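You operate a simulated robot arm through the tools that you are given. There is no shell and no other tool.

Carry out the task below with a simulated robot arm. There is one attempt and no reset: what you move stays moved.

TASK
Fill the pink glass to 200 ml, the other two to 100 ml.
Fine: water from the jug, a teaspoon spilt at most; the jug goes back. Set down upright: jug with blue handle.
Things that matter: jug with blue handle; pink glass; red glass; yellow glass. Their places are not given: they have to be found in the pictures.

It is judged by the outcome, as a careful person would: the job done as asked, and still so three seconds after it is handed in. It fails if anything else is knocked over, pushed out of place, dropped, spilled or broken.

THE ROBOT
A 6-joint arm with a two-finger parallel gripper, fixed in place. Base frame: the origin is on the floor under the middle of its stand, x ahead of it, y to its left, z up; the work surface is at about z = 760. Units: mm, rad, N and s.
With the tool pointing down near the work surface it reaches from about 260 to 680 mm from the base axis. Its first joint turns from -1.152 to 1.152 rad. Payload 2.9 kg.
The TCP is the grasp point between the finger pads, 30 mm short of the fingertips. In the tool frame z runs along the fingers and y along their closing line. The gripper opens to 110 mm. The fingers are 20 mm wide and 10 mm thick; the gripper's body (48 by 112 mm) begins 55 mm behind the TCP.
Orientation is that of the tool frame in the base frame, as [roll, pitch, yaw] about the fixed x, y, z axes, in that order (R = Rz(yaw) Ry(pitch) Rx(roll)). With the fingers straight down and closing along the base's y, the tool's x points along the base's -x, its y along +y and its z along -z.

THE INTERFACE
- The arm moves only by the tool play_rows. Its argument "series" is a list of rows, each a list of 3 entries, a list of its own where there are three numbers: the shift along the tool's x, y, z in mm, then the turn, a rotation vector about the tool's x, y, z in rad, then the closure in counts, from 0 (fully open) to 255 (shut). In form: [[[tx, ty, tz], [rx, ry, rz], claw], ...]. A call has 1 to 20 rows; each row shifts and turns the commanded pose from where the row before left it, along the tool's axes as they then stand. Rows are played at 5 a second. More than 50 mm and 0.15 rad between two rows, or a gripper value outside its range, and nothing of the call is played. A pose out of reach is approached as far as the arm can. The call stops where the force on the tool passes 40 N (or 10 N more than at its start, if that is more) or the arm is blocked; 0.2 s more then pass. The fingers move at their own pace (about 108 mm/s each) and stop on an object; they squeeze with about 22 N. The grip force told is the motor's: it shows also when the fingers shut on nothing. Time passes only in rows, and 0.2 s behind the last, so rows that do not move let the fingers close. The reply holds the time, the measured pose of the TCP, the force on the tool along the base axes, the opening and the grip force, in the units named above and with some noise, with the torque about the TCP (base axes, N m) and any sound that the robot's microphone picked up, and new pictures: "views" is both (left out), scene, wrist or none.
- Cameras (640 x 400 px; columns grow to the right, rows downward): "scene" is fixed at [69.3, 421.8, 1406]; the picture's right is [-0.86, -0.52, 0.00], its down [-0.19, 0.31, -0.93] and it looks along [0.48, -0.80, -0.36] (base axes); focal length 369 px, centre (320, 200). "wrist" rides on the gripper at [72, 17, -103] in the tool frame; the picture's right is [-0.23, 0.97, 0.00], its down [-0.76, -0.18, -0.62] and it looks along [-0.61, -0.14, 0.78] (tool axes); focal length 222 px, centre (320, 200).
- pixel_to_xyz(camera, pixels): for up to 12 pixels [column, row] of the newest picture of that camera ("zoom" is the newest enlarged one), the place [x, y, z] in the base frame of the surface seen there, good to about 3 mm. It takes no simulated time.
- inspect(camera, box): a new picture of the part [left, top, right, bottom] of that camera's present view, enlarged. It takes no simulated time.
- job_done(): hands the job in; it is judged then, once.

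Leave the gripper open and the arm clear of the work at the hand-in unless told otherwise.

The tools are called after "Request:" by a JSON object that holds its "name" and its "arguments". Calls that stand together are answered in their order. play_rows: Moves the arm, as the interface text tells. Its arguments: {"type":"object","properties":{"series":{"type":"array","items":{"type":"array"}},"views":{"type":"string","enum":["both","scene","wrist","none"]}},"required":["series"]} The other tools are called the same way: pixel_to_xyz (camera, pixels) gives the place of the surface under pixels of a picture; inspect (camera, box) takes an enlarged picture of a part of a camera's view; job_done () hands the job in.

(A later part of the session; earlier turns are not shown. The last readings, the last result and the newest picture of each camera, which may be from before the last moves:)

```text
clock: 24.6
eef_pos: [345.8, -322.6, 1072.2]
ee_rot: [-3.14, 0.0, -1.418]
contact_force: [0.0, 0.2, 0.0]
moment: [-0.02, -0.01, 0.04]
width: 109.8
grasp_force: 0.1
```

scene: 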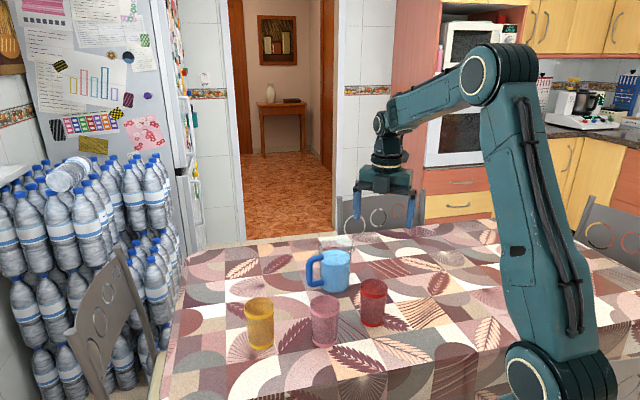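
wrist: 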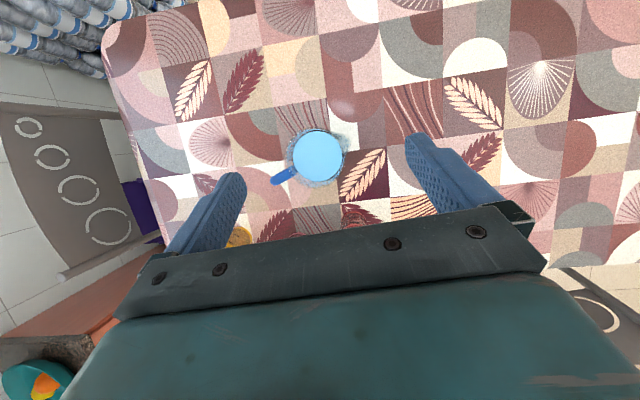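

That worked with no limit: the elbow is now properly bent up (earlier trouble came from the over-stretched elbow). From here I roll to bring the tool's x axis outward, then tilt the tool up to 25° below horizontal while drifting outward, at z ≈ 1070.

Request:
{"name": "play_rows", "arguments": {"series": [[[0, 0, 0], [0, 0, -0.133], 0], [[0, 0, 0], [0, 0, -0.133], 0], [[0, 0, 0], [0, 0, -0.133], 0], [[0, 0, 0], [0, 0, -0.133], 0], [[0, 0, 0], [0, 0, -0.133], 0], [[9, 0, 0], [0, 0.1418, 0], 0], [[8.9, 0, 1.3], [0, 0.1418, 0], 0], [[8.6, 0, 2.5], [0, 0.1418, 0], 0], [[8.2, 0, 3.7], [0, 0.1418, 0], 0]], "views": "scene"}}

```text
clock: 26.6
eef_pos: [424.4, -292.1, 1079.8]
ee_rot: [-3.139, -0.567, -0.757]
contact_force: [0.7, 0.5, 0.4]
moment: [0.04, 0.03, -0.01]
width: 110.1
grasp_force: 0.2
out of reach, approached as far as the arm can: row 5, 6, 7, 8
```

scene: 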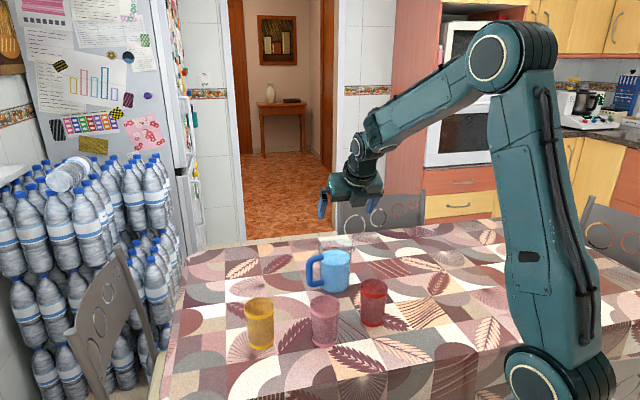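

I now understand: the last joint is limited near this roll (about 171° from its start). There is a second wrist solution (forearm roll turned ~150°), where the tool roll stays mid-range. I go back to tool-down and unwind the roll first.

Request:
{"name": "play_rows", "arguments": {"series": [[[0, 0, 0], [0, -0.1418, 0], 0], [[0, 0, 0], [0, -0.1418, 0], 0], [[0, 0, 0], [0, -0.1418, 0], 0], [[0, 0, 0], [0, -0.1418, 0], 0], [[0, 0, 0], [0, 0, 0.149], 0], [[0, 0, 0], [0, 0, 0.149], 0], [[0, 0, 0], [0, 0, 0.149], 0], [[0, 0, 0], [0, 0, 0.149], 0], [[0, 0, 0], [0, 0, 0.149], 0], [[0, 0, 0], [0, 0, 0.149], 0], [[0, 0, 0], [0, 0, 0.149], 0], [[0, 0, 0], [0, 0, 0.149], 0], [[0, 0, 0], [0, 0, 0.149], 0], [[0, 0, 0], [0, 0, 0.149], 0], [[0, 0, 0], [0, 0, 0.149], 0], [[0, 0, 0], [0, 0, 0.149], 0], [[0, 0, 0], [0, 0, 0.149], 0], [[0, 0, 0], [0, 0, 0.149], 0], [[0, 0, 0], [0, 0, 0.149], 0], [[0, 0, 0], [0, 0, 0.149], 0]], "views": "none"}}

```text
clock: 30.8
eef_pos: [421.4, -293.1, 1079.2]
ee_rot: [3.139, -0.001, -3.14]
contact_force: [0.3, 0.3, 0.0]
moment: [-0.01, 0.04, 0.0]
width: 109.9
grasp_force: 0.0
```

Tool is down, roll unwound. I move to a retracted spot (TCP about 315, -246, 984) and roll a bit further, then measure the forearm direction.

Request:
{"name": "play_rows", "arguments": {"series": [[[26.5, 11.75, 23.75], [0, 0, 0], 0], [[26.5, 11.75, 23.75], [0, 0, 0], 0], [[26.5, 11.75, 23.75], [0, 0, 0], 0], [[26.5, 11.75, 23.75], [0, 0, 0], 0], [[0, 0, 0], [0, 0, 0.1414], 0], [[0, 0, 0], [0, 0, 0.1414], 0], [[0, 0, 0], [0, 0, 0.1414], 0], [[0, 0, 0], [0, 0, 0.1414], 0], [[0, 0, 0], [0, 0, 0.1414], 0], [[0, 0, 0], [0, 0, 0.1414], 0], [[0, 0, 0], [0, 0, 0.1414], 0], [[0, 0, 0], [0, 0, 0.1414], 0]], "views": "scene"}}

```text
clock: 33.4
eef_pos: [316.0, -246.1, 983.3]
ee_rot: [-3.141, 0.0, 2.011]
contact_force: [1.0, 0.9, -0.5]
moment: [0.0, 0.01, -0.04]
width: 110.0
grasp_force: 0.0
```

scene: 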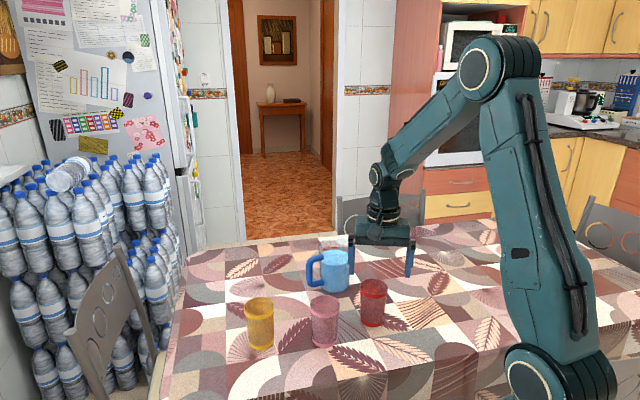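

I measure the elbow disc (about 485,75) and the wrist disc (about 376,173) for the forearm slope.

Request:
{"name": "pixel_to_xyz", "arguments": {"camera": "scene", "pixels": [[474, 75], [478, 68], [376, 173], [374, 176], [520, 372], [515, 375]]}}

Request:
{"name": "inspect", "arguments": {"camera": "scene", "box": [340, 30, 560, 290]}}

```text
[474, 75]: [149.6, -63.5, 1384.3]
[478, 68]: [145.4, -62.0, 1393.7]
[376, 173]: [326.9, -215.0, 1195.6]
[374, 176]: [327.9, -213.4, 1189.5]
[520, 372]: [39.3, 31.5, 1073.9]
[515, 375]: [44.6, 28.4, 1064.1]
```

```text
1.54 times, centred on (450, 160) of scene
```

zoom: 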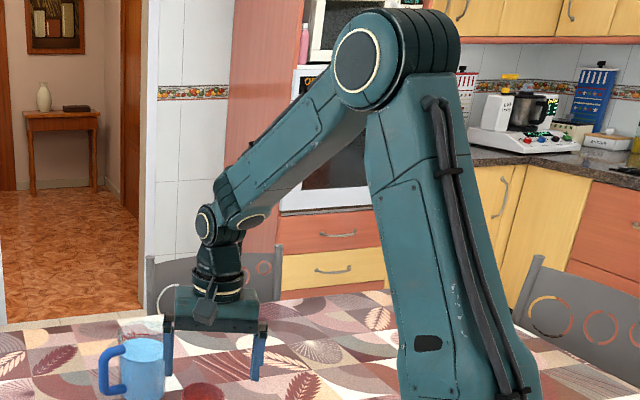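

Forearm slope ≈ -40°. Now I sweep the tool around the forearm axis (down → left → up-left), keeping the wrist centre in place, in small rows, well above the table.

Request:
{"name": "play_rows", "arguments": {"series": [[[9.1, 20.1, -1.2], [-0.094, 0.0476, 0.0893], 0], [[9.1, 20.1, -1.2], [-0.094, 0.0476, 0.0893], 0], [[9.1, 20.1, -1.2], [-0.094, 0.0476, 0.0893], 0], [[9.1, 20.1, -1.2], [-0.094, 0.0476, 0.0893], 0], [[9.1, 20.1, -1.2], [-0.094, 0.0476, 0.0893], 0], [[9.1, 20.1, -1.2], [-0.094, 0.0476, 0.0893], 0], [[9.1, 20.1, -1.2], [-0.094, 0.0476, 0.0893], 0], [[9.1, 20.1, -1.2], [-0.094, 0.0476, 0.0893], 0], [[9.1, 20.1, -1.2], [-0.094, 0.0476, 0.0893], 0], [[9.1, 20.1, -1.2], [-0.094, 0.0476, 0.0893], 0]], "views": "scene"}}

```text
clock: 35.6
eef_pos: [479.7, -172.5, 1082.8]
ee_rot: [2.396, -0.774, 1.343]
contact_force: [0.7, -0.3, -0.1]
moment: [0.0, -0.01, 0.0]
width: 110.3
grasp_force: 0.1
```

scene: 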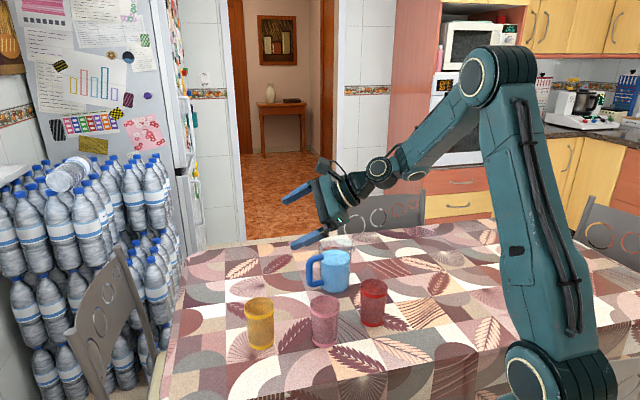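

No limits hit; I complete the sweep.

Request:
{"name": "play_rows", "arguments": {"series": [[[9.1, 20.1, -1.2], [-0.094, 0.0476, 0.0893], 0], [[9.1, 20.1, -1.2], [-0.094, 0.0476, 0.0893], 0], [[9.1, 20.1, -1.2], [-0.094, 0.0476, 0.0893], 0], [[9.1, 20.1, -1.2], [-0.094, 0.0476, 0.0893], 0], [[9.1, 20.1, -1.2], [-0.094, 0.0476, 0.0893], 0], [[9.1, 20.1, -1.2], [-0.094, 0.0476, 0.0893], 0], [[9.1, 20.1, -1.2], [-0.094, 0.0476, 0.0893], 0], [[9.1, 20.1, -1.2], [-0.094, 0.0476, 0.0893], 0]], "views": "scene"}}

```text
clock: 37.4
eef_pos: [522.3, -284.5, 1203.8]
ee_rot: [0.236, -1.526, 2.729]
contact_force: [0.0, 0.4, -0.4]
moment: [0.03, -0.03, -0.01]
width: 110.1
grasp_force: 0.2
```

scene: 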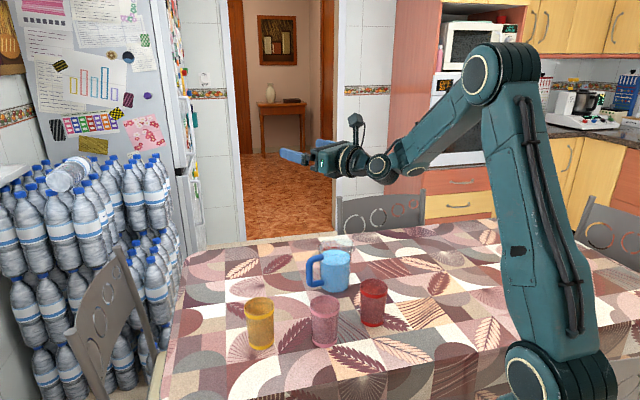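

The tool now points nearly horizontal with its x axis up, in the comfortable wrist solution. Next I turn it to yaw -24.4° and 25° below horizontal.

Request:
{"name": "play_rows", "arguments": {"series": [[[0, 0, 0], [-0.1247, -0.0013, -0.0054], 0], [[0, 0, 0], [-0.1247, -0.0013, -0.0054], 0], [[0, 0, 0], [0, -0.12, 0], 0], [[0, 0, 0], [0, -0.12, 0], 0], [[0, 0, 0], [0, -0.12, 0], 0], [[0, 0, 0], [0, -0.12, 0], 0]], "views": "none"}}

```text
clock: 38.8
eef_pos: [500.2, -307.0, 1192.0]
ee_rot: [3.089, -1.132, -0.366]
contact_force: [-0.8, 0.6, -0.2]
moment: [0.01, 0.03, 0.03]
width: 109.9
grasp_force: 0.0
out of reach, approached as far as the arm can: row 4, 5, 6
```

The orientation is right (25° down, heading -24.3°); the small shift came from passing near the wrist's aligned position. I descend toward the pre-grasp point at z ≈ 1000, which bends the wrist away from that.

Request:
{"name": "play_rows", "arguments": {"series": [[[-25.1, 10.2, 3.6], [0, 0, 0], 0], [[-25.1, 10.2, 3.6], [0, 0, 0], 0], [[-25.1, 10.2, 3.6], [0, 0, 0], 0], [[-25.1, 10.2, 3.6], [0, 0, 0], 0], [[-25.1, 10.2, 3.6], [0, 0, 0], 0], [[-25.1, 10.2, 3.6], [0, 0, 0], 0], [[-25.1, 10.2, 3.6], [0, 0, 0], 0], [[-25.1, 10.2, 3.6], [0, 0, 0], 0]]}}

```text
clock: 40.6
eef_pos: [411.1, -360.4, 997.7]
ee_rot: [3.11, -1.133, -0.398]
contact_force: [-0.5, 0.0, 0.5]
moment: [0.03, -0.04, 0.04]
width: 110.0
grasp_force: 0.0
```

scene: 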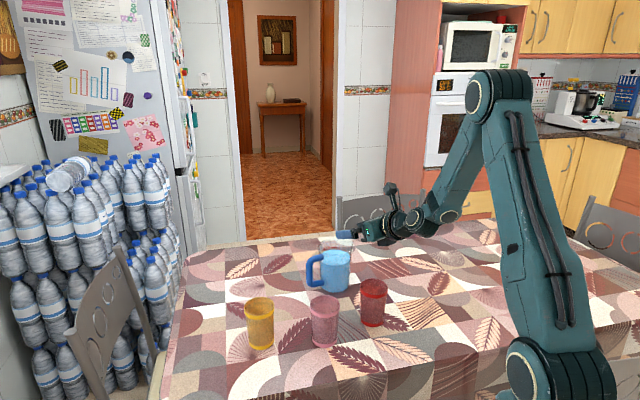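
wrist: 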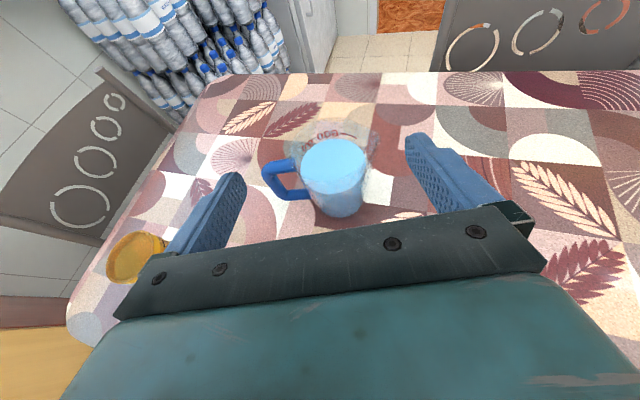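

The jug (335,170 in the wrist view) lies between the fingers with the handle on the left. To clear the red glass under my flange I steepen to 30° and come down to a pre-grasp point 110 mm back along the tool axis.

Request:
{"name": "play_rows", "arguments": {"series": [[[0, 0, 0], [0, -0.0855, 0.0148], 0], [[-25.2, 0.27, 16.2], [0, 0, 0], 0], [[-25.2, 0.27, 16.2], [0, 0, 0], 0], [[-25.2, 0.27, 16.2], [0, 0, 0], 0], [[0, 0, 0], [0, 0, 0], 0]]}}

```text
clock: 41.8
eef_pos: [413.9, -362.8, 908.7]
ee_rot: [3.142, -1.05, -0.433]
contact_force: [-0.4, 0.3, -0.6]
moment: [-0.02, 0.03, -0.01]
width: 110.1
grasp_force: 0.0
```

scene: 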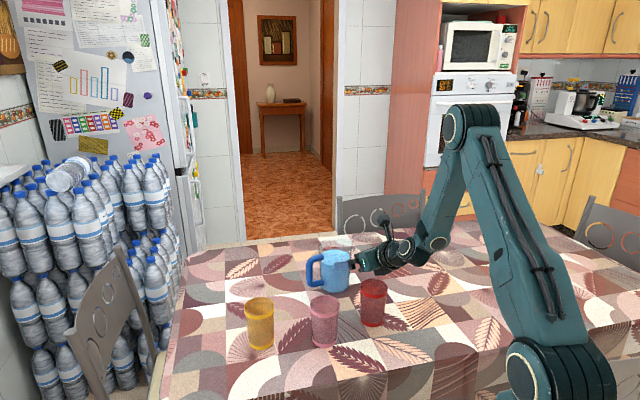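
wrist: 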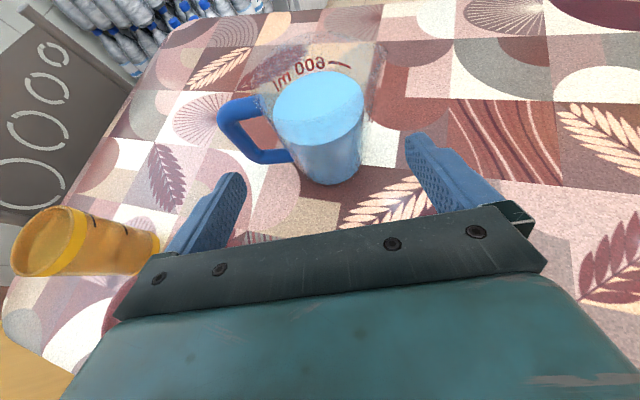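

I zoom in on the jug from the wrist to check the alignment of fingers, handle loop and body.

Request:
{"name": "inspect", "arguments": {"camera": "wrist", "box": [190, 40, 440, 210]}}

Request:
{"name": "pixel_to_xyz", "arguments": {"camera": "wrist", "pixels": [[277, 120], [364, 110], [320, 75], [320, 120], [300, 160], [355, 155], [325, 175], [255, 103], [228, 125], [262, 156], [290, 150], [320, 150]]}}

Request:
{"name": "inspect", "arguments": {"camera": "scene", "box": [290, 200, 470, 340]}}

```text
2.35 times, centred on (315, 125) of wrist
```

zoom: 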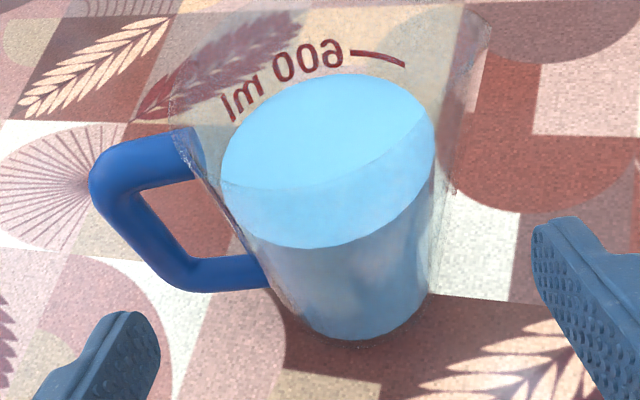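

```text
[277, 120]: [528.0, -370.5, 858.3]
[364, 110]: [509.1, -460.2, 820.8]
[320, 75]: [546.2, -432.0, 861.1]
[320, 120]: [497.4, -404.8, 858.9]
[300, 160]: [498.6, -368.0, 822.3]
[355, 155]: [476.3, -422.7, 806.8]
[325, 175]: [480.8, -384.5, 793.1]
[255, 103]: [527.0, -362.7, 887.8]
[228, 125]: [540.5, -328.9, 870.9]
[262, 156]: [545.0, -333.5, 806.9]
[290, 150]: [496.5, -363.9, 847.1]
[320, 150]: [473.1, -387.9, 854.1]
```

```text
2.86 times, centred on (380, 270) of scene
```

zoom: 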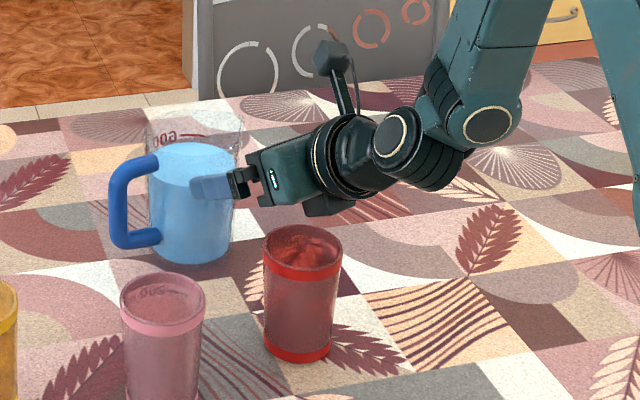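

There is a small module on the underside of the gripper (zoom 330,205), above the red glass. I measure it to make sure it clears the red rim during the approach.

Request:
{"name": "pixel_to_xyz", "arguments": {"camera": "zoom", "pixels": [[308, 205], [325, 210], [345, 208], [352, 200], [318, 197], [290, 200], [345, 190], [380, 185], [430, 188], [300, 235], [250, 205], [235, 190]]}}

```text
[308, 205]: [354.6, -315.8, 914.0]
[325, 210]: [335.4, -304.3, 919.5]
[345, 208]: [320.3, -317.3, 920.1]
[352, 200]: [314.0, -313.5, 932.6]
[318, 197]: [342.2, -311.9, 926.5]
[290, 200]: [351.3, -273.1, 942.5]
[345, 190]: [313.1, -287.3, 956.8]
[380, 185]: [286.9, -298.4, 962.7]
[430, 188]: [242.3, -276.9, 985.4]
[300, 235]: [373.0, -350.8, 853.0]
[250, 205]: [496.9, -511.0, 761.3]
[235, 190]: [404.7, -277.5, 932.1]
```

The module clears the red rim by more than 10 mm along the whole approach, and the jug is centred between the fingers. I advance 88 mm along the tool axis first.

Request:
{"name": "play_rows", "arguments": {"series": [[[-0.1, 0, 22], [0, 0, 0], 0], [[-0.1, 0, 22], [0, 0, 0], 0], [[-0.1, 0, 22], [0, 0, 0], 0], [[-0.1, 0, 22], [0, 0, 0], 0], [[0, 0, 0], [0, 0, 0], 0]]}}

```text
clock: 43.0
eef_pos: [486.5, -394.9, 863.8]
ee_rot: [-3.141, -1.048, -0.433]
contact_force: [0.4, 1.0, -0.8]
moment: [-0.02, 0.01, -0.01]
width: 110.0
grasp_force: 0.1
```

scene: 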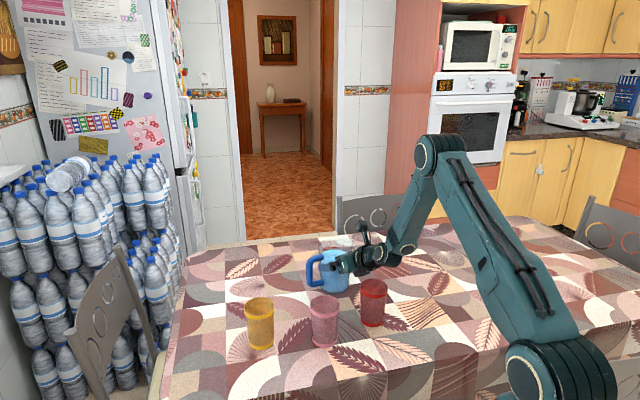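
wrist: 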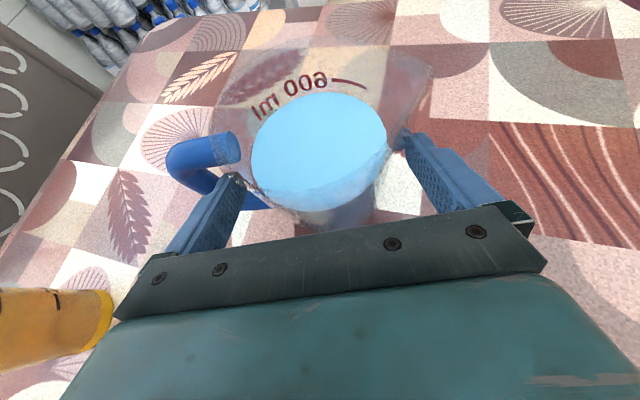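

The fingers straddle the jug; the left fingertip is entering the loop. I enlarge to check clearances on both sides.

Request:
{"name": "inspect", "arguments": {"camera": "wrist", "box": [150, 60, 470, 260]}}

Request:
{"name": "inspect", "arguments": {"camera": "scene", "box": [290, 210, 430, 340]}}

```text
2.00 times, centred on (310, 160) of wrist
```

zoom: 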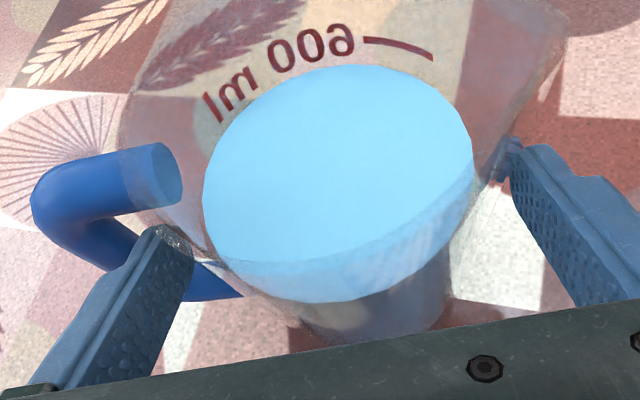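

```text
3.08 times, centred on (360, 275) of scene
```

zoom: 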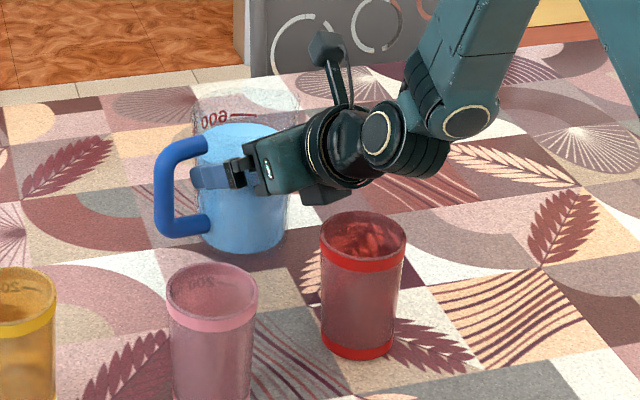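

Clear on both sides. I advance the last 20 mm, then close the fingers on the jug body.

Request:
{"name": "play_rows", "arguments": {"series": [[[-0.5, 0.5, 10], [0, 0, 0], 0], [[-0.5, 0.5, 10], [0, 0, 0], 0], [[0, 0, 0], [0, 0, 0], 0]]}}

```text
clock: 43.8
eef_pos: [499.0, -403.4, 853.3]
ee_rot: [-3.139, -1.049, -0.433]
contact_force: [0.3, 0.1, 0.7]
moment: [-0.01, 0.03, -0.01]
width: 110.0
grasp_force: 0.0
```

scene: 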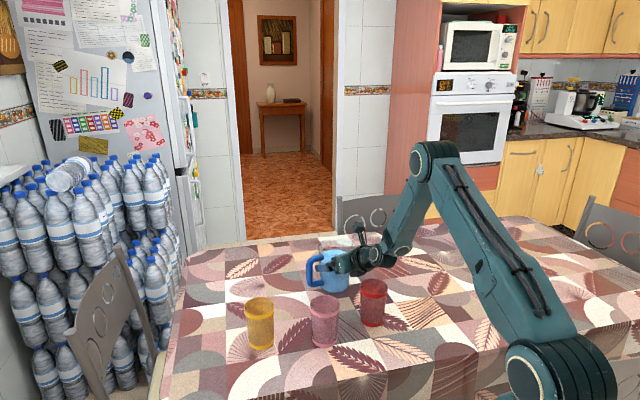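
wrist: 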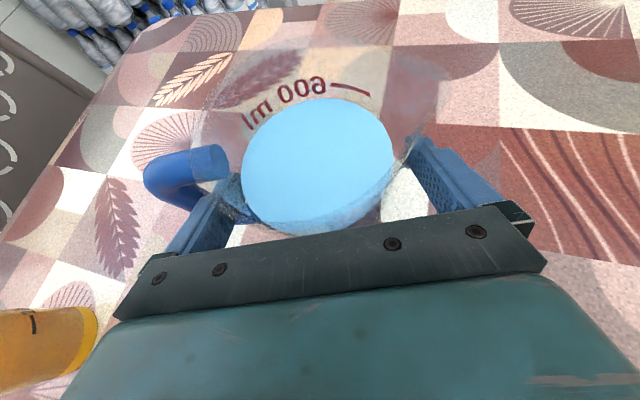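

Well placed with nothing touched (forces near zero). I move 3 mm further and close the fingers.

Request:
{"name": "play_rows", "arguments": {"series": [[[0, -0.5, 3], [0, 0, 0], 0], [[0, 0, 0], [0, 0, 0], 60], [[0, 0, 0], [0, 0, 0], 255], [[0, 0, 0], [0, 0, 0], 255], [[0, 0, 0], [0, 0, 0], 255]]}}

```text
clock: 45.0
eef_pos: [501.1, -403.5, 850.8]
ee_rot: [-3.14, -1.05, -0.433]
contact_force: [0.5, 0.4, -0.7]
moment: [-0.04, -0.02, 0.0]
width: 99.9
grasp_force: 22.1
```

scene: 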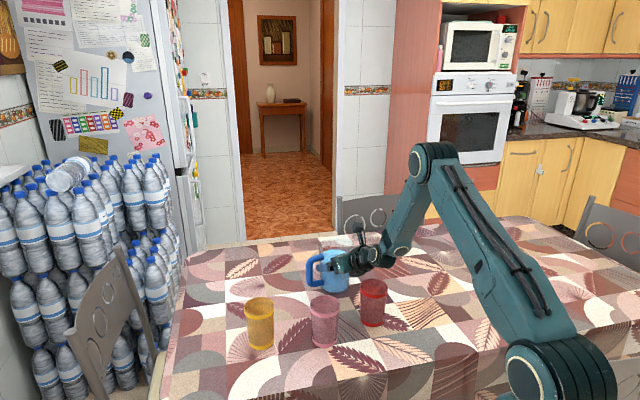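
wrist: 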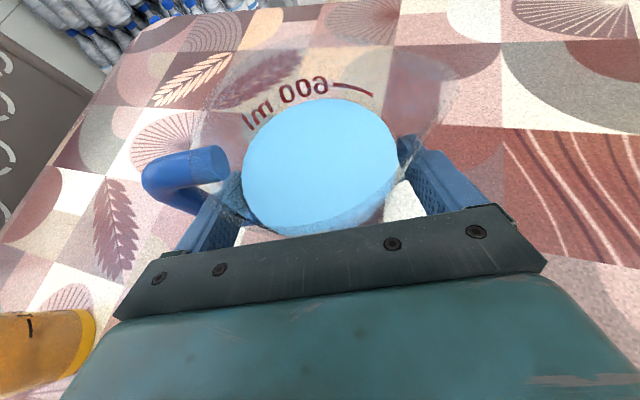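

Gripped at 99.9 mm with 22 N. I remember this place (TCP 501.1, -403.5, 850.8) for putting it back. Now a small test lift of 6 mm to check the weight and the hold.

Request:
{"name": "play_rows", "arguments": {"series": [[[2.6, 0, -1.5], [0, 0, 0], 255], [[2.6, 0, -1.5], [0, 0, 0], 255], [[0, 0, 0], [0, 0, 0], 255], [[0, 0, 0], [0, 0, 0], 255]]}}

```text
clock: 46.0
eef_pos: [502.1, -402.7, 858.9]
ee_rot: [3.141, -1.046, -0.434]
contact_force: [0.4, 0.4, -3.3]
moment: [0.03, 0.05, -0.04]
width: 100.1
grasp_force: 21.7
```

scene: 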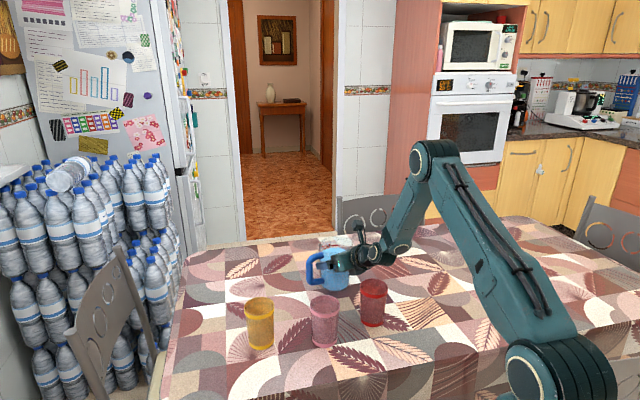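
wrist: 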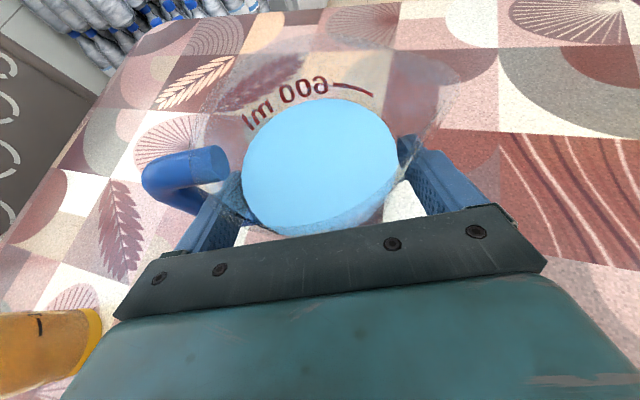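

The force reads -3.3 N in z. I lift another 12 mm to see whether the whole jug is carried.

Request:
{"name": "play_rows", "arguments": {"series": [[[3.5, 0, -2], [0, 0, 0], 255], [[3.5, 0, -2], [0, 0, 0], 255], [[3.5, 0, -2], [0, 0, 0], 255], [[0, 0, 0], [0, 0, 0], 255], [[0, 0, 0], [0, 0, 0], 255]]}}

Request:
{"name": "inspect", "arguments": {"camera": "scene", "box": [290, 220, 410, 320]}}

```text
clock: 47.2
eef_pos: [501.6, -402.5, 870.2]
ee_rot: [-3.141, -1.046, -0.432]
contact_force: [0.4, -0.9, -3.2]
moment: [-0.04, 0.02, 0.02]
width: 100.1
grasp_force: 22.0
```

scene: 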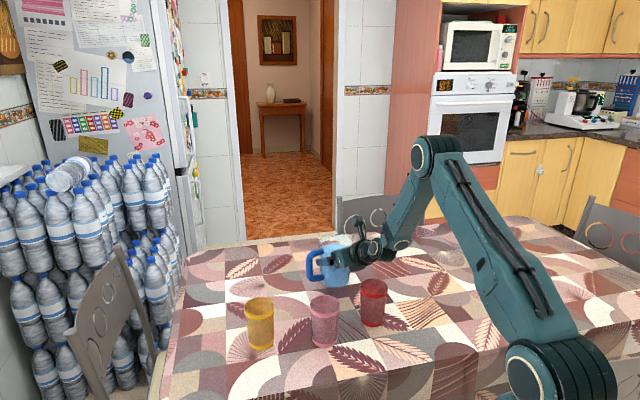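
wrist: 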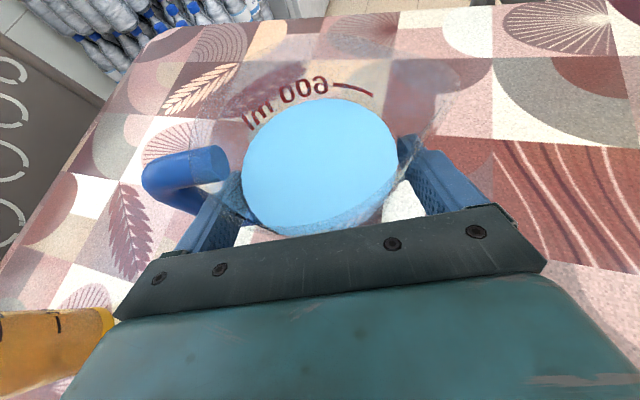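

```text
4.00 times, centred on (350, 270) of scene
```

zoom: 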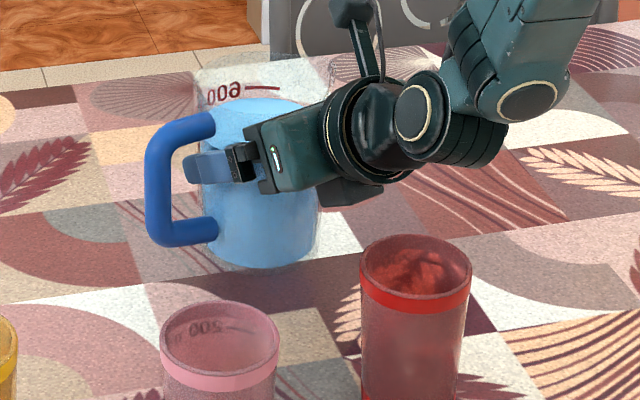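

The jug is fully carried and sits firmly in the grip. I lift it to TCP z ≈ 985 (jug base about 894, above the glass rims at 866).

Request:
{"name": "play_rows", "arguments": {"series": [[[17, 0, -9.7], [0, 0, 0], 255], [[25.2, 0, -14.4], [0, 0, 0], 255], [[25.2, 0, -14.4], [0, 0, 0], 255], [[25.2, 0, -14.4], [0, 0, 0], 255], [[7, 0, -4], [0, 0, 0], 255], [[0, 0, 0], [0, 0, 0], 255]]}}

```text
clock: 48.6
eef_pos: [501.7, -403.6, 984.9]
ee_rot: [-3.14, -1.048, -0.434]
contact_force: [0.0, 0.2, -2.0]
moment: [-0.01, 0.08, -0.02]
width: 100.0
grasp_force: 21.8
```

scene: 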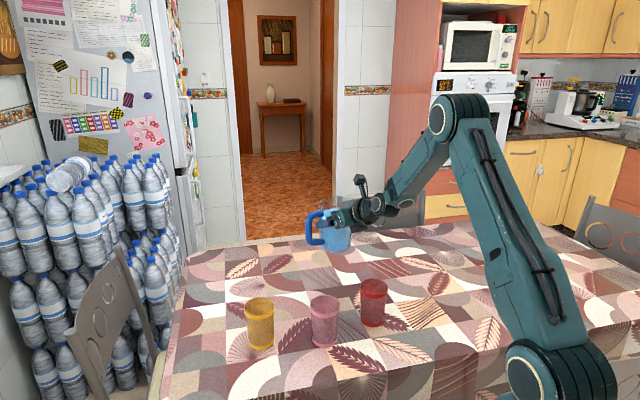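
wrist: 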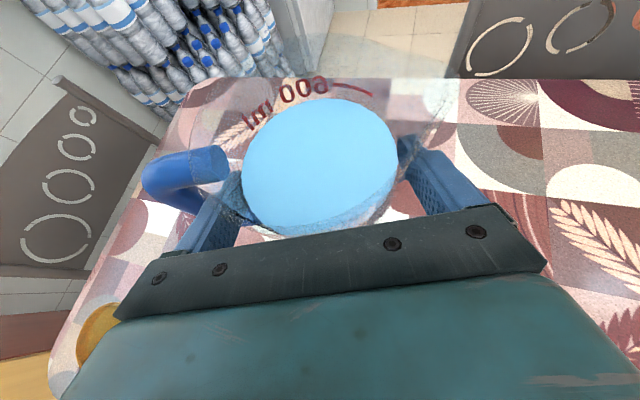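

Lifted steadily. Now I turn the jug gently about the vertical to heading +15° (spout toward base -y).

Request:
{"name": "play_rows", "arguments": {"series": [[[0, 0, 0], [0.0861, 0, -0.0494], 255], [[0, 0, 0], [0.0861, 0, -0.0494], 255], [[0, 0, 0], [0.0861, 0, -0.0494], 255], [[0, 0, 0], [0.0861, 0, -0.0494], 255], [[0, 0, 0], [0.0861, 0, -0.0494], 255], [[0, 0, 0], [0.0861, 0, -0.0494], 255], [[0, 0, 0], [0.0861, 0, -0.0494], 255], [[0, 0, 0], [0, 0, 0], 255]], "views": "scene"}}

```text
clock: 50.4
eef_pos: [502.9, -404.6, 984.4]
ee_rot: [-3.14, -1.048, 0.261]
contact_force: [1.1, -0.1, -1.9]
moment: [-0.05, 0.03, -0.01]
width: 100.1
grasp_force: 22.1
```

scene: 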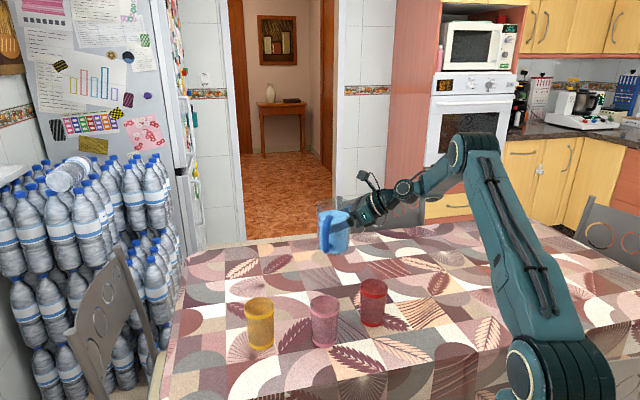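

Now I carry the jug over to the yellow glass at this height (9 rows).

Request:
{"name": "play_rows", "arguments": {"series": [[[4, -25, 7], [0, 0, 0], 255], [[6.3, -39.5, 10.9], [0, 0, 0], 255], [[6.3, -39.5, 10.9], [0, 0, 0], 255], [[6.3, -39.5, 10.9], [0, 0, 0], 255], [[6.3, -39.5, 10.9], [0, 0, 0], 255], [[6.3, -39.5, 10.9], [0, 0, 0], 255], [[6.3, -39.5, 10.9], [0, 0, 0], 255], [[6.3, -39.5, 10.9], [0, 0, 0], 255], [[6, -39, 11], [0, 0, 0], 255], [[0, 0, 0], [0, 0, 0], 255]]}}

```text
clock: 52.6
eef_pos: [519.6, -47.0, 984.0]
ee_rot: [-3.136, -1.049, 0.258]
contact_force: [0.1, 0.0, -3.2]
moment: [-0.05, 0.04, 0.03]
width: 99.9
grasp_force: 22.0
```

scene: 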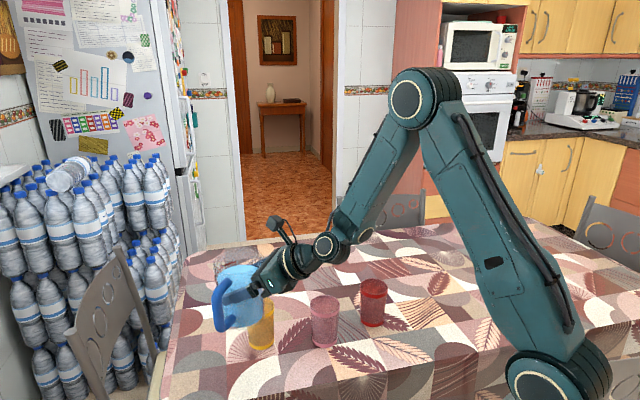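
wrist: 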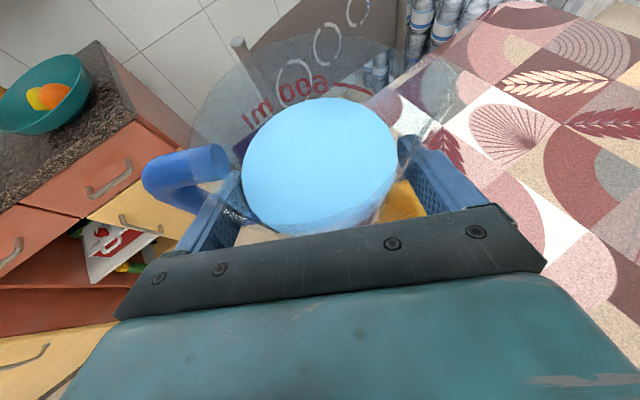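

The yellow glass is just below. I tilt the jug about its spout tip by 0.35 rad (20°, below the estimated pouring angle of about 27°) while still high.

Request:
{"name": "play_rows", "arguments": {"series": [[[4.75, -3.2, -2.73], [0.0435, 0, 0.0759], 255], [[4.75, -3.2, -2.73], [0.0435, 0, 0.0759], 255], [[4.75, -3.2, -2.73], [0.0435, 0, 0.0759], 255], [[4.75, -3.2, -2.73], [0.0435, 0, 0.0759], 255], [[0, 0, 0], [0, 0, 0], 255]]}}

```text
clock: 53.8
eef_pos: [516.5, -37.4, 1007.9]
ee_rot: [-2.505, -0.949, -0.277]
contact_force: [-0.2, -0.7, -2.4]
moment: [-0.06, 0.02, -0.04]
width: 99.9
grasp_force: 21.8
```

scene: 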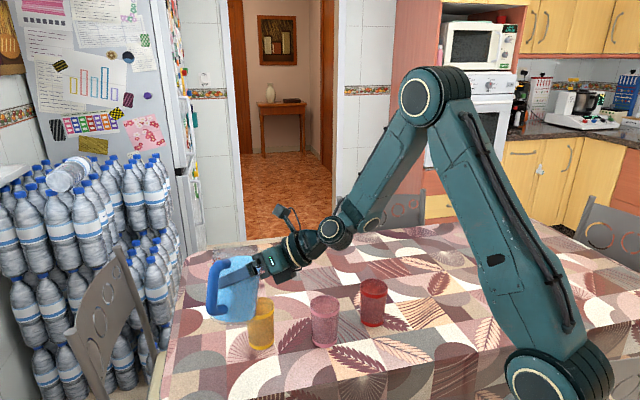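
wrist: 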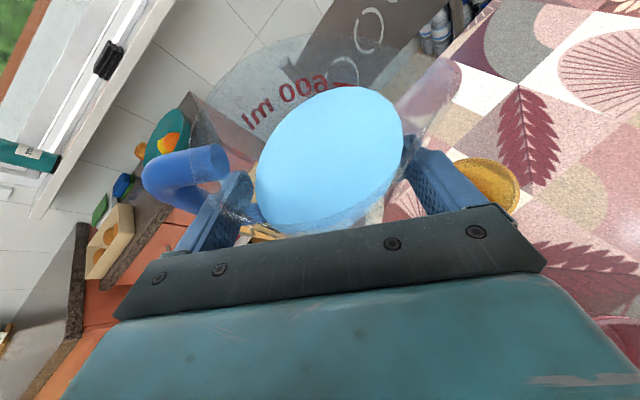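

The spout is at (452,75) in the wrist view and the yellow glass at (490,185). I enlarge to measure both positions.

Request:
{"name": "inspect", "arguments": {"camera": "wrist", "box": [380, 40, 560, 230]}}

Request:
{"name": "pixel_to_xyz", "arguments": {"camera": "wrist", "pixels": [[490, 160], [505, 165], [517, 180], [520, 195], [516, 209], [470, 158], [340, 160], [390, 120], [300, 110], [280, 200], [500, 185], [495, 195]]}}

```text
2.11 times, centred on (470, 135) of wrist
```

zoom: 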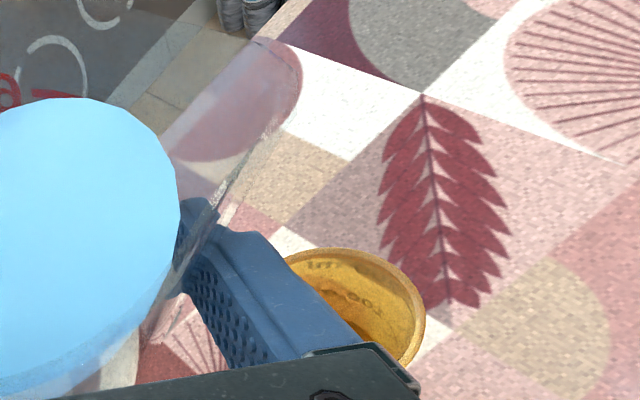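

```text
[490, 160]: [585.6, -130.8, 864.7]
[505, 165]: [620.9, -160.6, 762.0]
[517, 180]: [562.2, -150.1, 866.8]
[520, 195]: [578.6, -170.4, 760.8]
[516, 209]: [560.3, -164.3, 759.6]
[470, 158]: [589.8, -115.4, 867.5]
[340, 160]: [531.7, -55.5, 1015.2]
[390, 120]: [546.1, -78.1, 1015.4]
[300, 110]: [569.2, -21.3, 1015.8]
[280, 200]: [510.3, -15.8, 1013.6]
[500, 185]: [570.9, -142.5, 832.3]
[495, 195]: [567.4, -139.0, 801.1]
```

Lip and glass agree with my model (the real spout tip reaches about 5 mm further, water is about 6 mm below it). I lower the jug straight down by 105 mm with a 4 mm shift back, so the spout is about 45 mm above the yellow rim and 15 mm before its centre.

Request:
{"name": "play_rows", "arguments": {"series": [[[-21.7, 8.1, 12.4], [0, 0, 0], 255], [[-21.7, 8.1, 12.4], [0, 0, 0], 255], [[-21.7, 8.1, 12.4], [0, 0, 0], 255], [[-21.7, 8.1, 12.4], [0, 0, 0], 255], [[0, 0, 0], [0, 0, 0], 255]]}}

```text
clock: 55.0
eef_pos: [514.5, -33.7, 902.5]
ee_rot: [-2.507, -0.951, -0.278]
contact_force: [-0.3, -0.4, -2.2]
moment: [-0.06, 0.03, 0.01]
width: 100.1
grasp_force: 21.9
```

scene: 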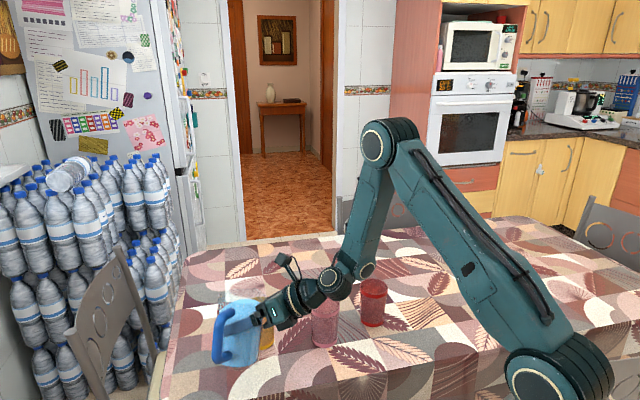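
wrist: 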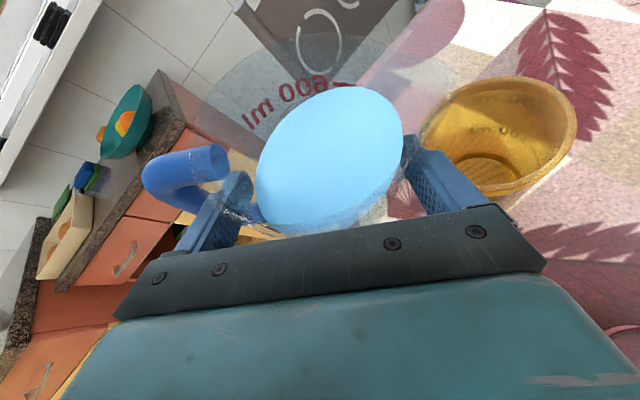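

The wrist camera sees into the yellow glass. I enlarge to check the spout position relative to it.

Request:
{"name": "inspect", "arguments": {"camera": "wrist", "box": [370, 0, 620, 230]}}

Request:
{"name": "pixel_to_xyz", "arguments": {"camera": "wrist", "pixels": [[500, 80], [550, 82], [575, 110], [565, 155], [510, 190], [430, 125], [455, 95], [490, 165], [520, 110], [510, 140], [340, 160], [390, 120]]}}

```text
1.74 times, centred on (495, 115) of wrist
```

zoom: 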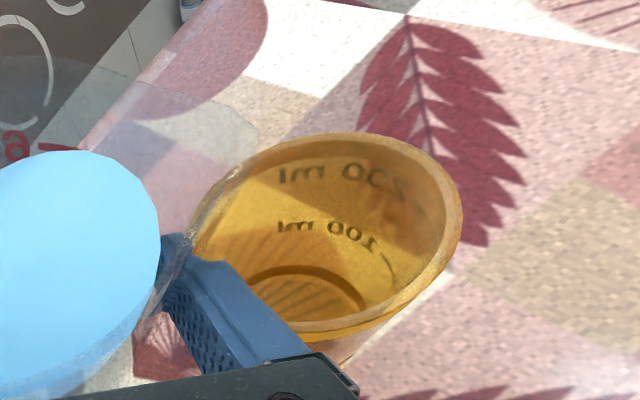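

```text
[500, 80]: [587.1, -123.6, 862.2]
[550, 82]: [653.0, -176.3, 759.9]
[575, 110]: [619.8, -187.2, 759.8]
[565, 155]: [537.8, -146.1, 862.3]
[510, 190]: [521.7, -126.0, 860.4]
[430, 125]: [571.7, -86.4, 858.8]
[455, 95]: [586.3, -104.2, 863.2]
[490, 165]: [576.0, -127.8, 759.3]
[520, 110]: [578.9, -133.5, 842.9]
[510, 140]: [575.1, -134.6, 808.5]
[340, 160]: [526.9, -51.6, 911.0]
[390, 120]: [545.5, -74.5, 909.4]
```

The 100 and 200 ml marks are visible inside the glass, and the spout is over it. I tilt on in small steps, watching the wrist view: four rows of 0.02 rad (to about 24.6°).

Request:
{"name": "play_rows", "arguments": {"series": [[[1.065, -0.774, -0.611], [0.00995, 0, 0.01735], 255], [[1.065, -0.774, -0.611], [0.00995, 0, 0.01735], 255], [[1.065, -0.774, -0.611], [0.00995, 0, 0.01735], 255], [[1.065, -0.774, -0.611], [0.00995, 0, 0.01735], 255], [[0, 0, 0], [0, 0, 0], 255]], "views": "wrist"}}

```text
clock: 56.2
eef_pos: [516.0, -32.7, 908.4]
ee_rot: [-2.397, -0.907, -0.367]
contact_force: [-0.1, -0.6, -2.8]
moment: [-0.07, 0.02, -0.03]
width: 100.1
grasp_force: 21.6
```

wrist: 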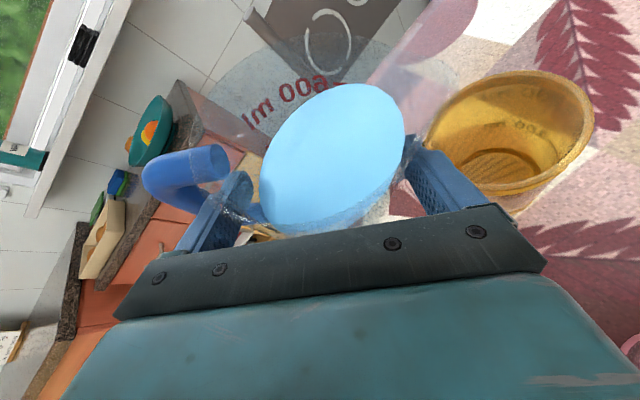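

No flow yet. I continue by 0.04 rad.

Request:
{"name": "play_rows", "arguments": {"series": [[[1.065, -0.774, -0.611], [0.00995, 0, 0.01735], 255], [[1.065, -0.774, -0.611], [0.00995, 0, 0.01735], 255], [[0, 0, 0], [0, 0, 0], 255]], "views": "wrist"}}

Request:
{"name": "pixel_to_xyz", "arguments": {"camera": "wrist", "pixels": [[340, 160], [380, 130], [500, 170], [520, 130]]}}

```text
clock: 57.0
eef_pos: [514.8, -32.7, 911.7]
ee_rot: [-2.345, -0.884, -0.405]
contact_force: [0.6, 0.5, -2.5]
moment: [-0.1, 0.01, -0.01]
width: 100.0
grasp_force: 21.7
```

wrist: 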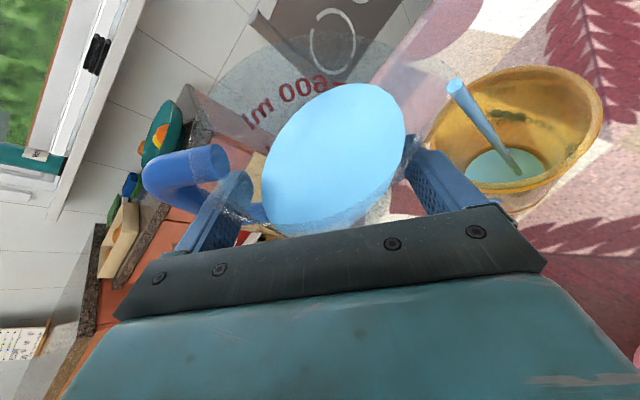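

```text
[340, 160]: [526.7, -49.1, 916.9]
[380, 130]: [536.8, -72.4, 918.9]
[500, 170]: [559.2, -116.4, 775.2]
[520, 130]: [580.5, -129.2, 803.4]
```

Water is flowing into the glass in a thin stream from (455,85), landing inside near the centre. I hold still and watch the level.

Request:
{"name": "play_rows", "arguments": {"series": [[[0, 0, 0], [0, 0, 0], 255], [[0, 0, 0], [0, 0, 0], 255], [[0, 0, 0], [0, 0, 0], 255], [[0, 0, 0], [0, 0, 0], 255]], "views": "wrist"}}

Request:
{"name": "pixel_to_xyz", "arguments": {"camera": "wrist", "pixels": [[340, 160], [320, 130], [360, 180], [495, 170], [505, 175], [485, 170], [530, 165], [520, 160], [455, 85], [478, 115]]}}

```text
clock: 58.0
eef_pos: [512.7, -32.0, 912.5]
ee_rot: [-2.345, -0.882, -0.404]
contact_force: [-0.7, -0.1, -2.9]
moment: [-0.09, 0.04, 0.0]
width: 99.8
grasp_force: 21.5
```

wrist: 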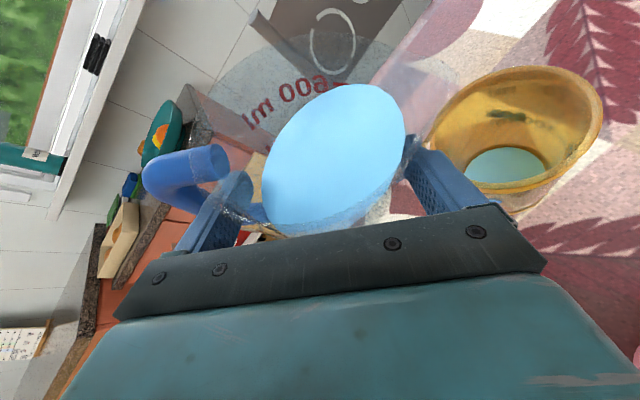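

```text
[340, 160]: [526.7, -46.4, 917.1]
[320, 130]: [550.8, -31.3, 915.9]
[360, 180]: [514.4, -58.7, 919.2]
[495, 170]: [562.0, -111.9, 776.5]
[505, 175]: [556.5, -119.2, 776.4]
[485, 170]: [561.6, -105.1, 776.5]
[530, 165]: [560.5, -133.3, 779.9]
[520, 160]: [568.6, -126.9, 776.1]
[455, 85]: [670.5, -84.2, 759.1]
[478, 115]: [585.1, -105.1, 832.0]
```

The flow stops by itself when the level reaches the lip (about 10 ml poured, level z ≈ 776.5), so tilt controls volume well. I tilt further slowly, 0.01 rad per row for 6 rows, then pause.

Request:
{"name": "play_rows", "arguments": {"series": [[[0.531, -0.391, -0.3045], [0.00498, 0, 0.00867], 255], [[0.531, -0.391, -0.3045], [0.00498, 0, 0.00867], 255], [[0.531, -0.391, -0.3045], [0.00498, 0, 0.00867], 255], [[0.531, -0.391, -0.3045], [0.00498, 0, 0.00867], 255], [[0.531, -0.391, -0.3045], [0.00498, 0, 0.00867], 255], [[0.531, -0.391, -0.3045], [0.00498, 0, 0.00867], 255]], "views": "wrist"}}

Request:
{"name": "inspect", "arguments": {"camera": "wrist", "box": [400, 30, 630, 230]}}

```text
clock: 59.4
eef_pos: [513.9, -31.9, 916.2]
ee_rot: [-2.274, -0.843, -0.46]
contact_force: [-0.3, -0.1, -2.8]
moment: [-0.07, -0.01, 0.0]
width: 100.1
grasp_force: 22.4
```

wrist: 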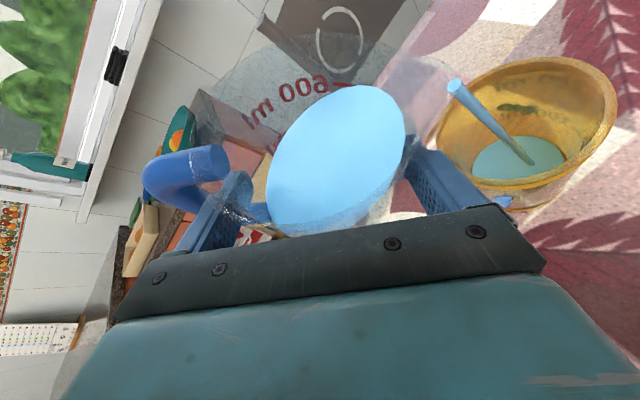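

```text
2.00 times, centred on (515, 130) of wrist
```

zoom: 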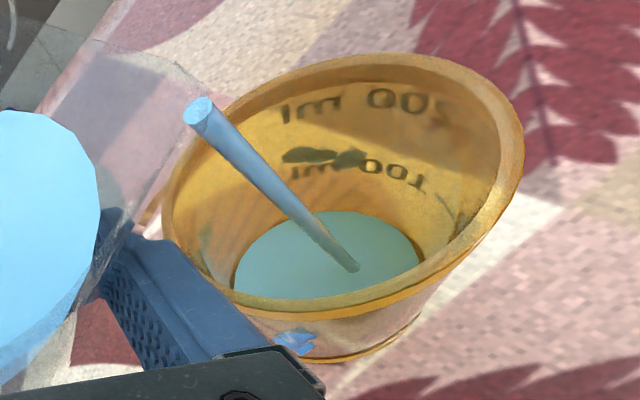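

The stream lands inside. I see a small blue patch near (505,201); I enlarge that spot to be sure it is not spilt water.

Request:
{"name": "inspect", "arguments": {"camera": "wrist", "box": [470, 170, 550, 225]}}

Request:
{"name": "pixel_to_xyz", "arguments": {"camera": "wrist", "pixels": [[503, 202], [506, 199], [498, 203], [509, 202], [515, 205], [500, 196], [510, 150], [530, 165], [490, 165], [540, 160]]}}

Request:
{"name": "inspect", "arguments": {"camera": "scene", "box": [200, 270, 330, 380]}}

```text
7.27 times, centred on (510, 198) of wrist
```

zoom: 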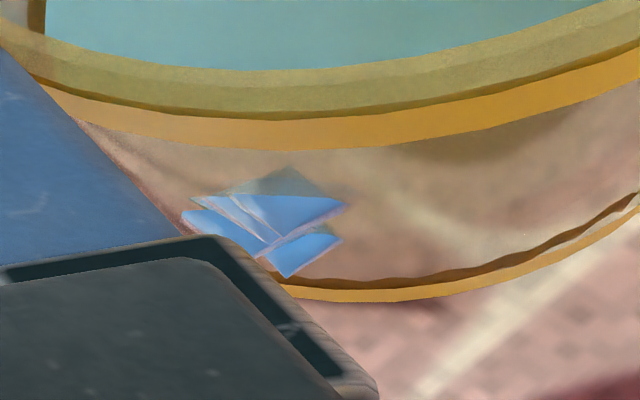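

```text
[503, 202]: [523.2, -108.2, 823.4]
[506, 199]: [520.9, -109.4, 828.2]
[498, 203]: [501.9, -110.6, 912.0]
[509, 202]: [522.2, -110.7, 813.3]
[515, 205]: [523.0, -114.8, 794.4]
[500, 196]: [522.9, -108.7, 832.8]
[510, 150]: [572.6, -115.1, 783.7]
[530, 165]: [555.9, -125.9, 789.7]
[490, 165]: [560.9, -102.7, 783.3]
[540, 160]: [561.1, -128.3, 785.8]
```

```text
3.64 times, centred on (265, 325) of scene
```

zoom: 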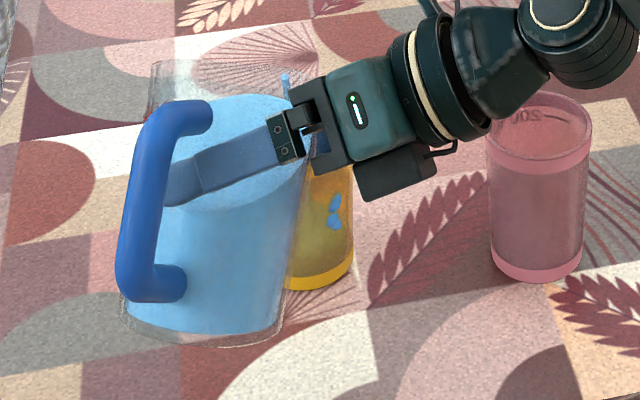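

The patch lies on the glass wall in both views and may just be the stream seen through the glass. I pause and look again now that the flow has stopped.

Request:
{"name": "play_rows", "arguments": {"series": [[[0, 0, 0], [0, 0, 0], 255], [[0, 0, 0], [0, 0, 0], 255], [[0, 0, 0], [0, 0, 0], 255], [[0, 0, 0], [0, 0, 0], 255]], "views": "wrist"}}

Request:
{"name": "inspect", "arguments": {"camera": "wrist", "box": [400, 30, 630, 230]}}

Request:
{"name": "inspect", "arguments": {"camera": "scene", "box": [230, 290, 300, 350]}}

```text
clock: 60.4
eef_pos: [515.2, -32.0, 916.1]
ee_rot: [-2.275, -0.845, -0.461]
contact_force: [0.1, 0.9, -2.1]
moment: [-0.07, 0.01, -0.01]
width: 99.9
grasp_force: 22.2
```

wrist: 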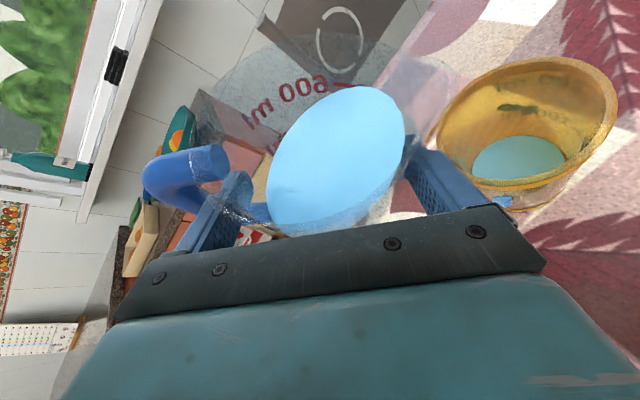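

```text
2.00 times, centred on (515, 130) of wrist
```

zoom: 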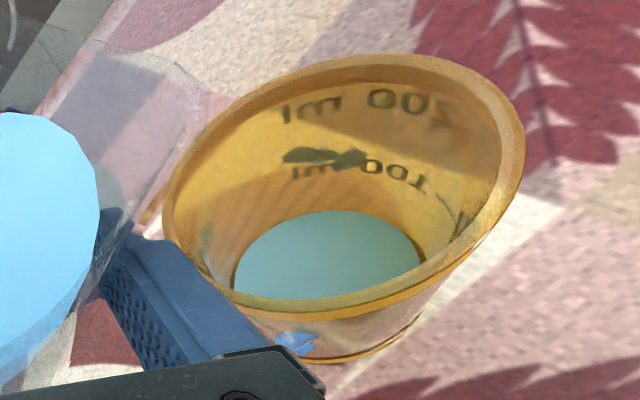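

```text
6.67 times, centred on (265, 320) of scene
```

zoom: 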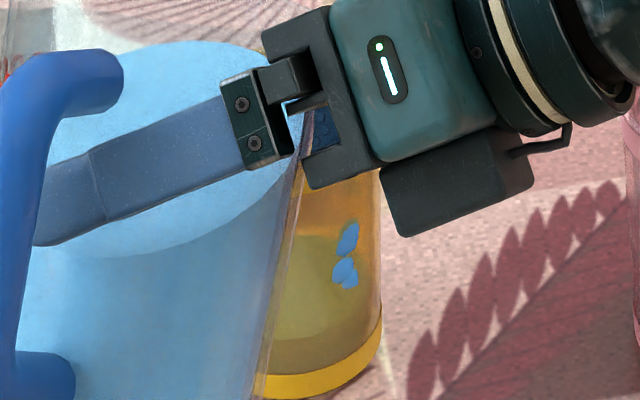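

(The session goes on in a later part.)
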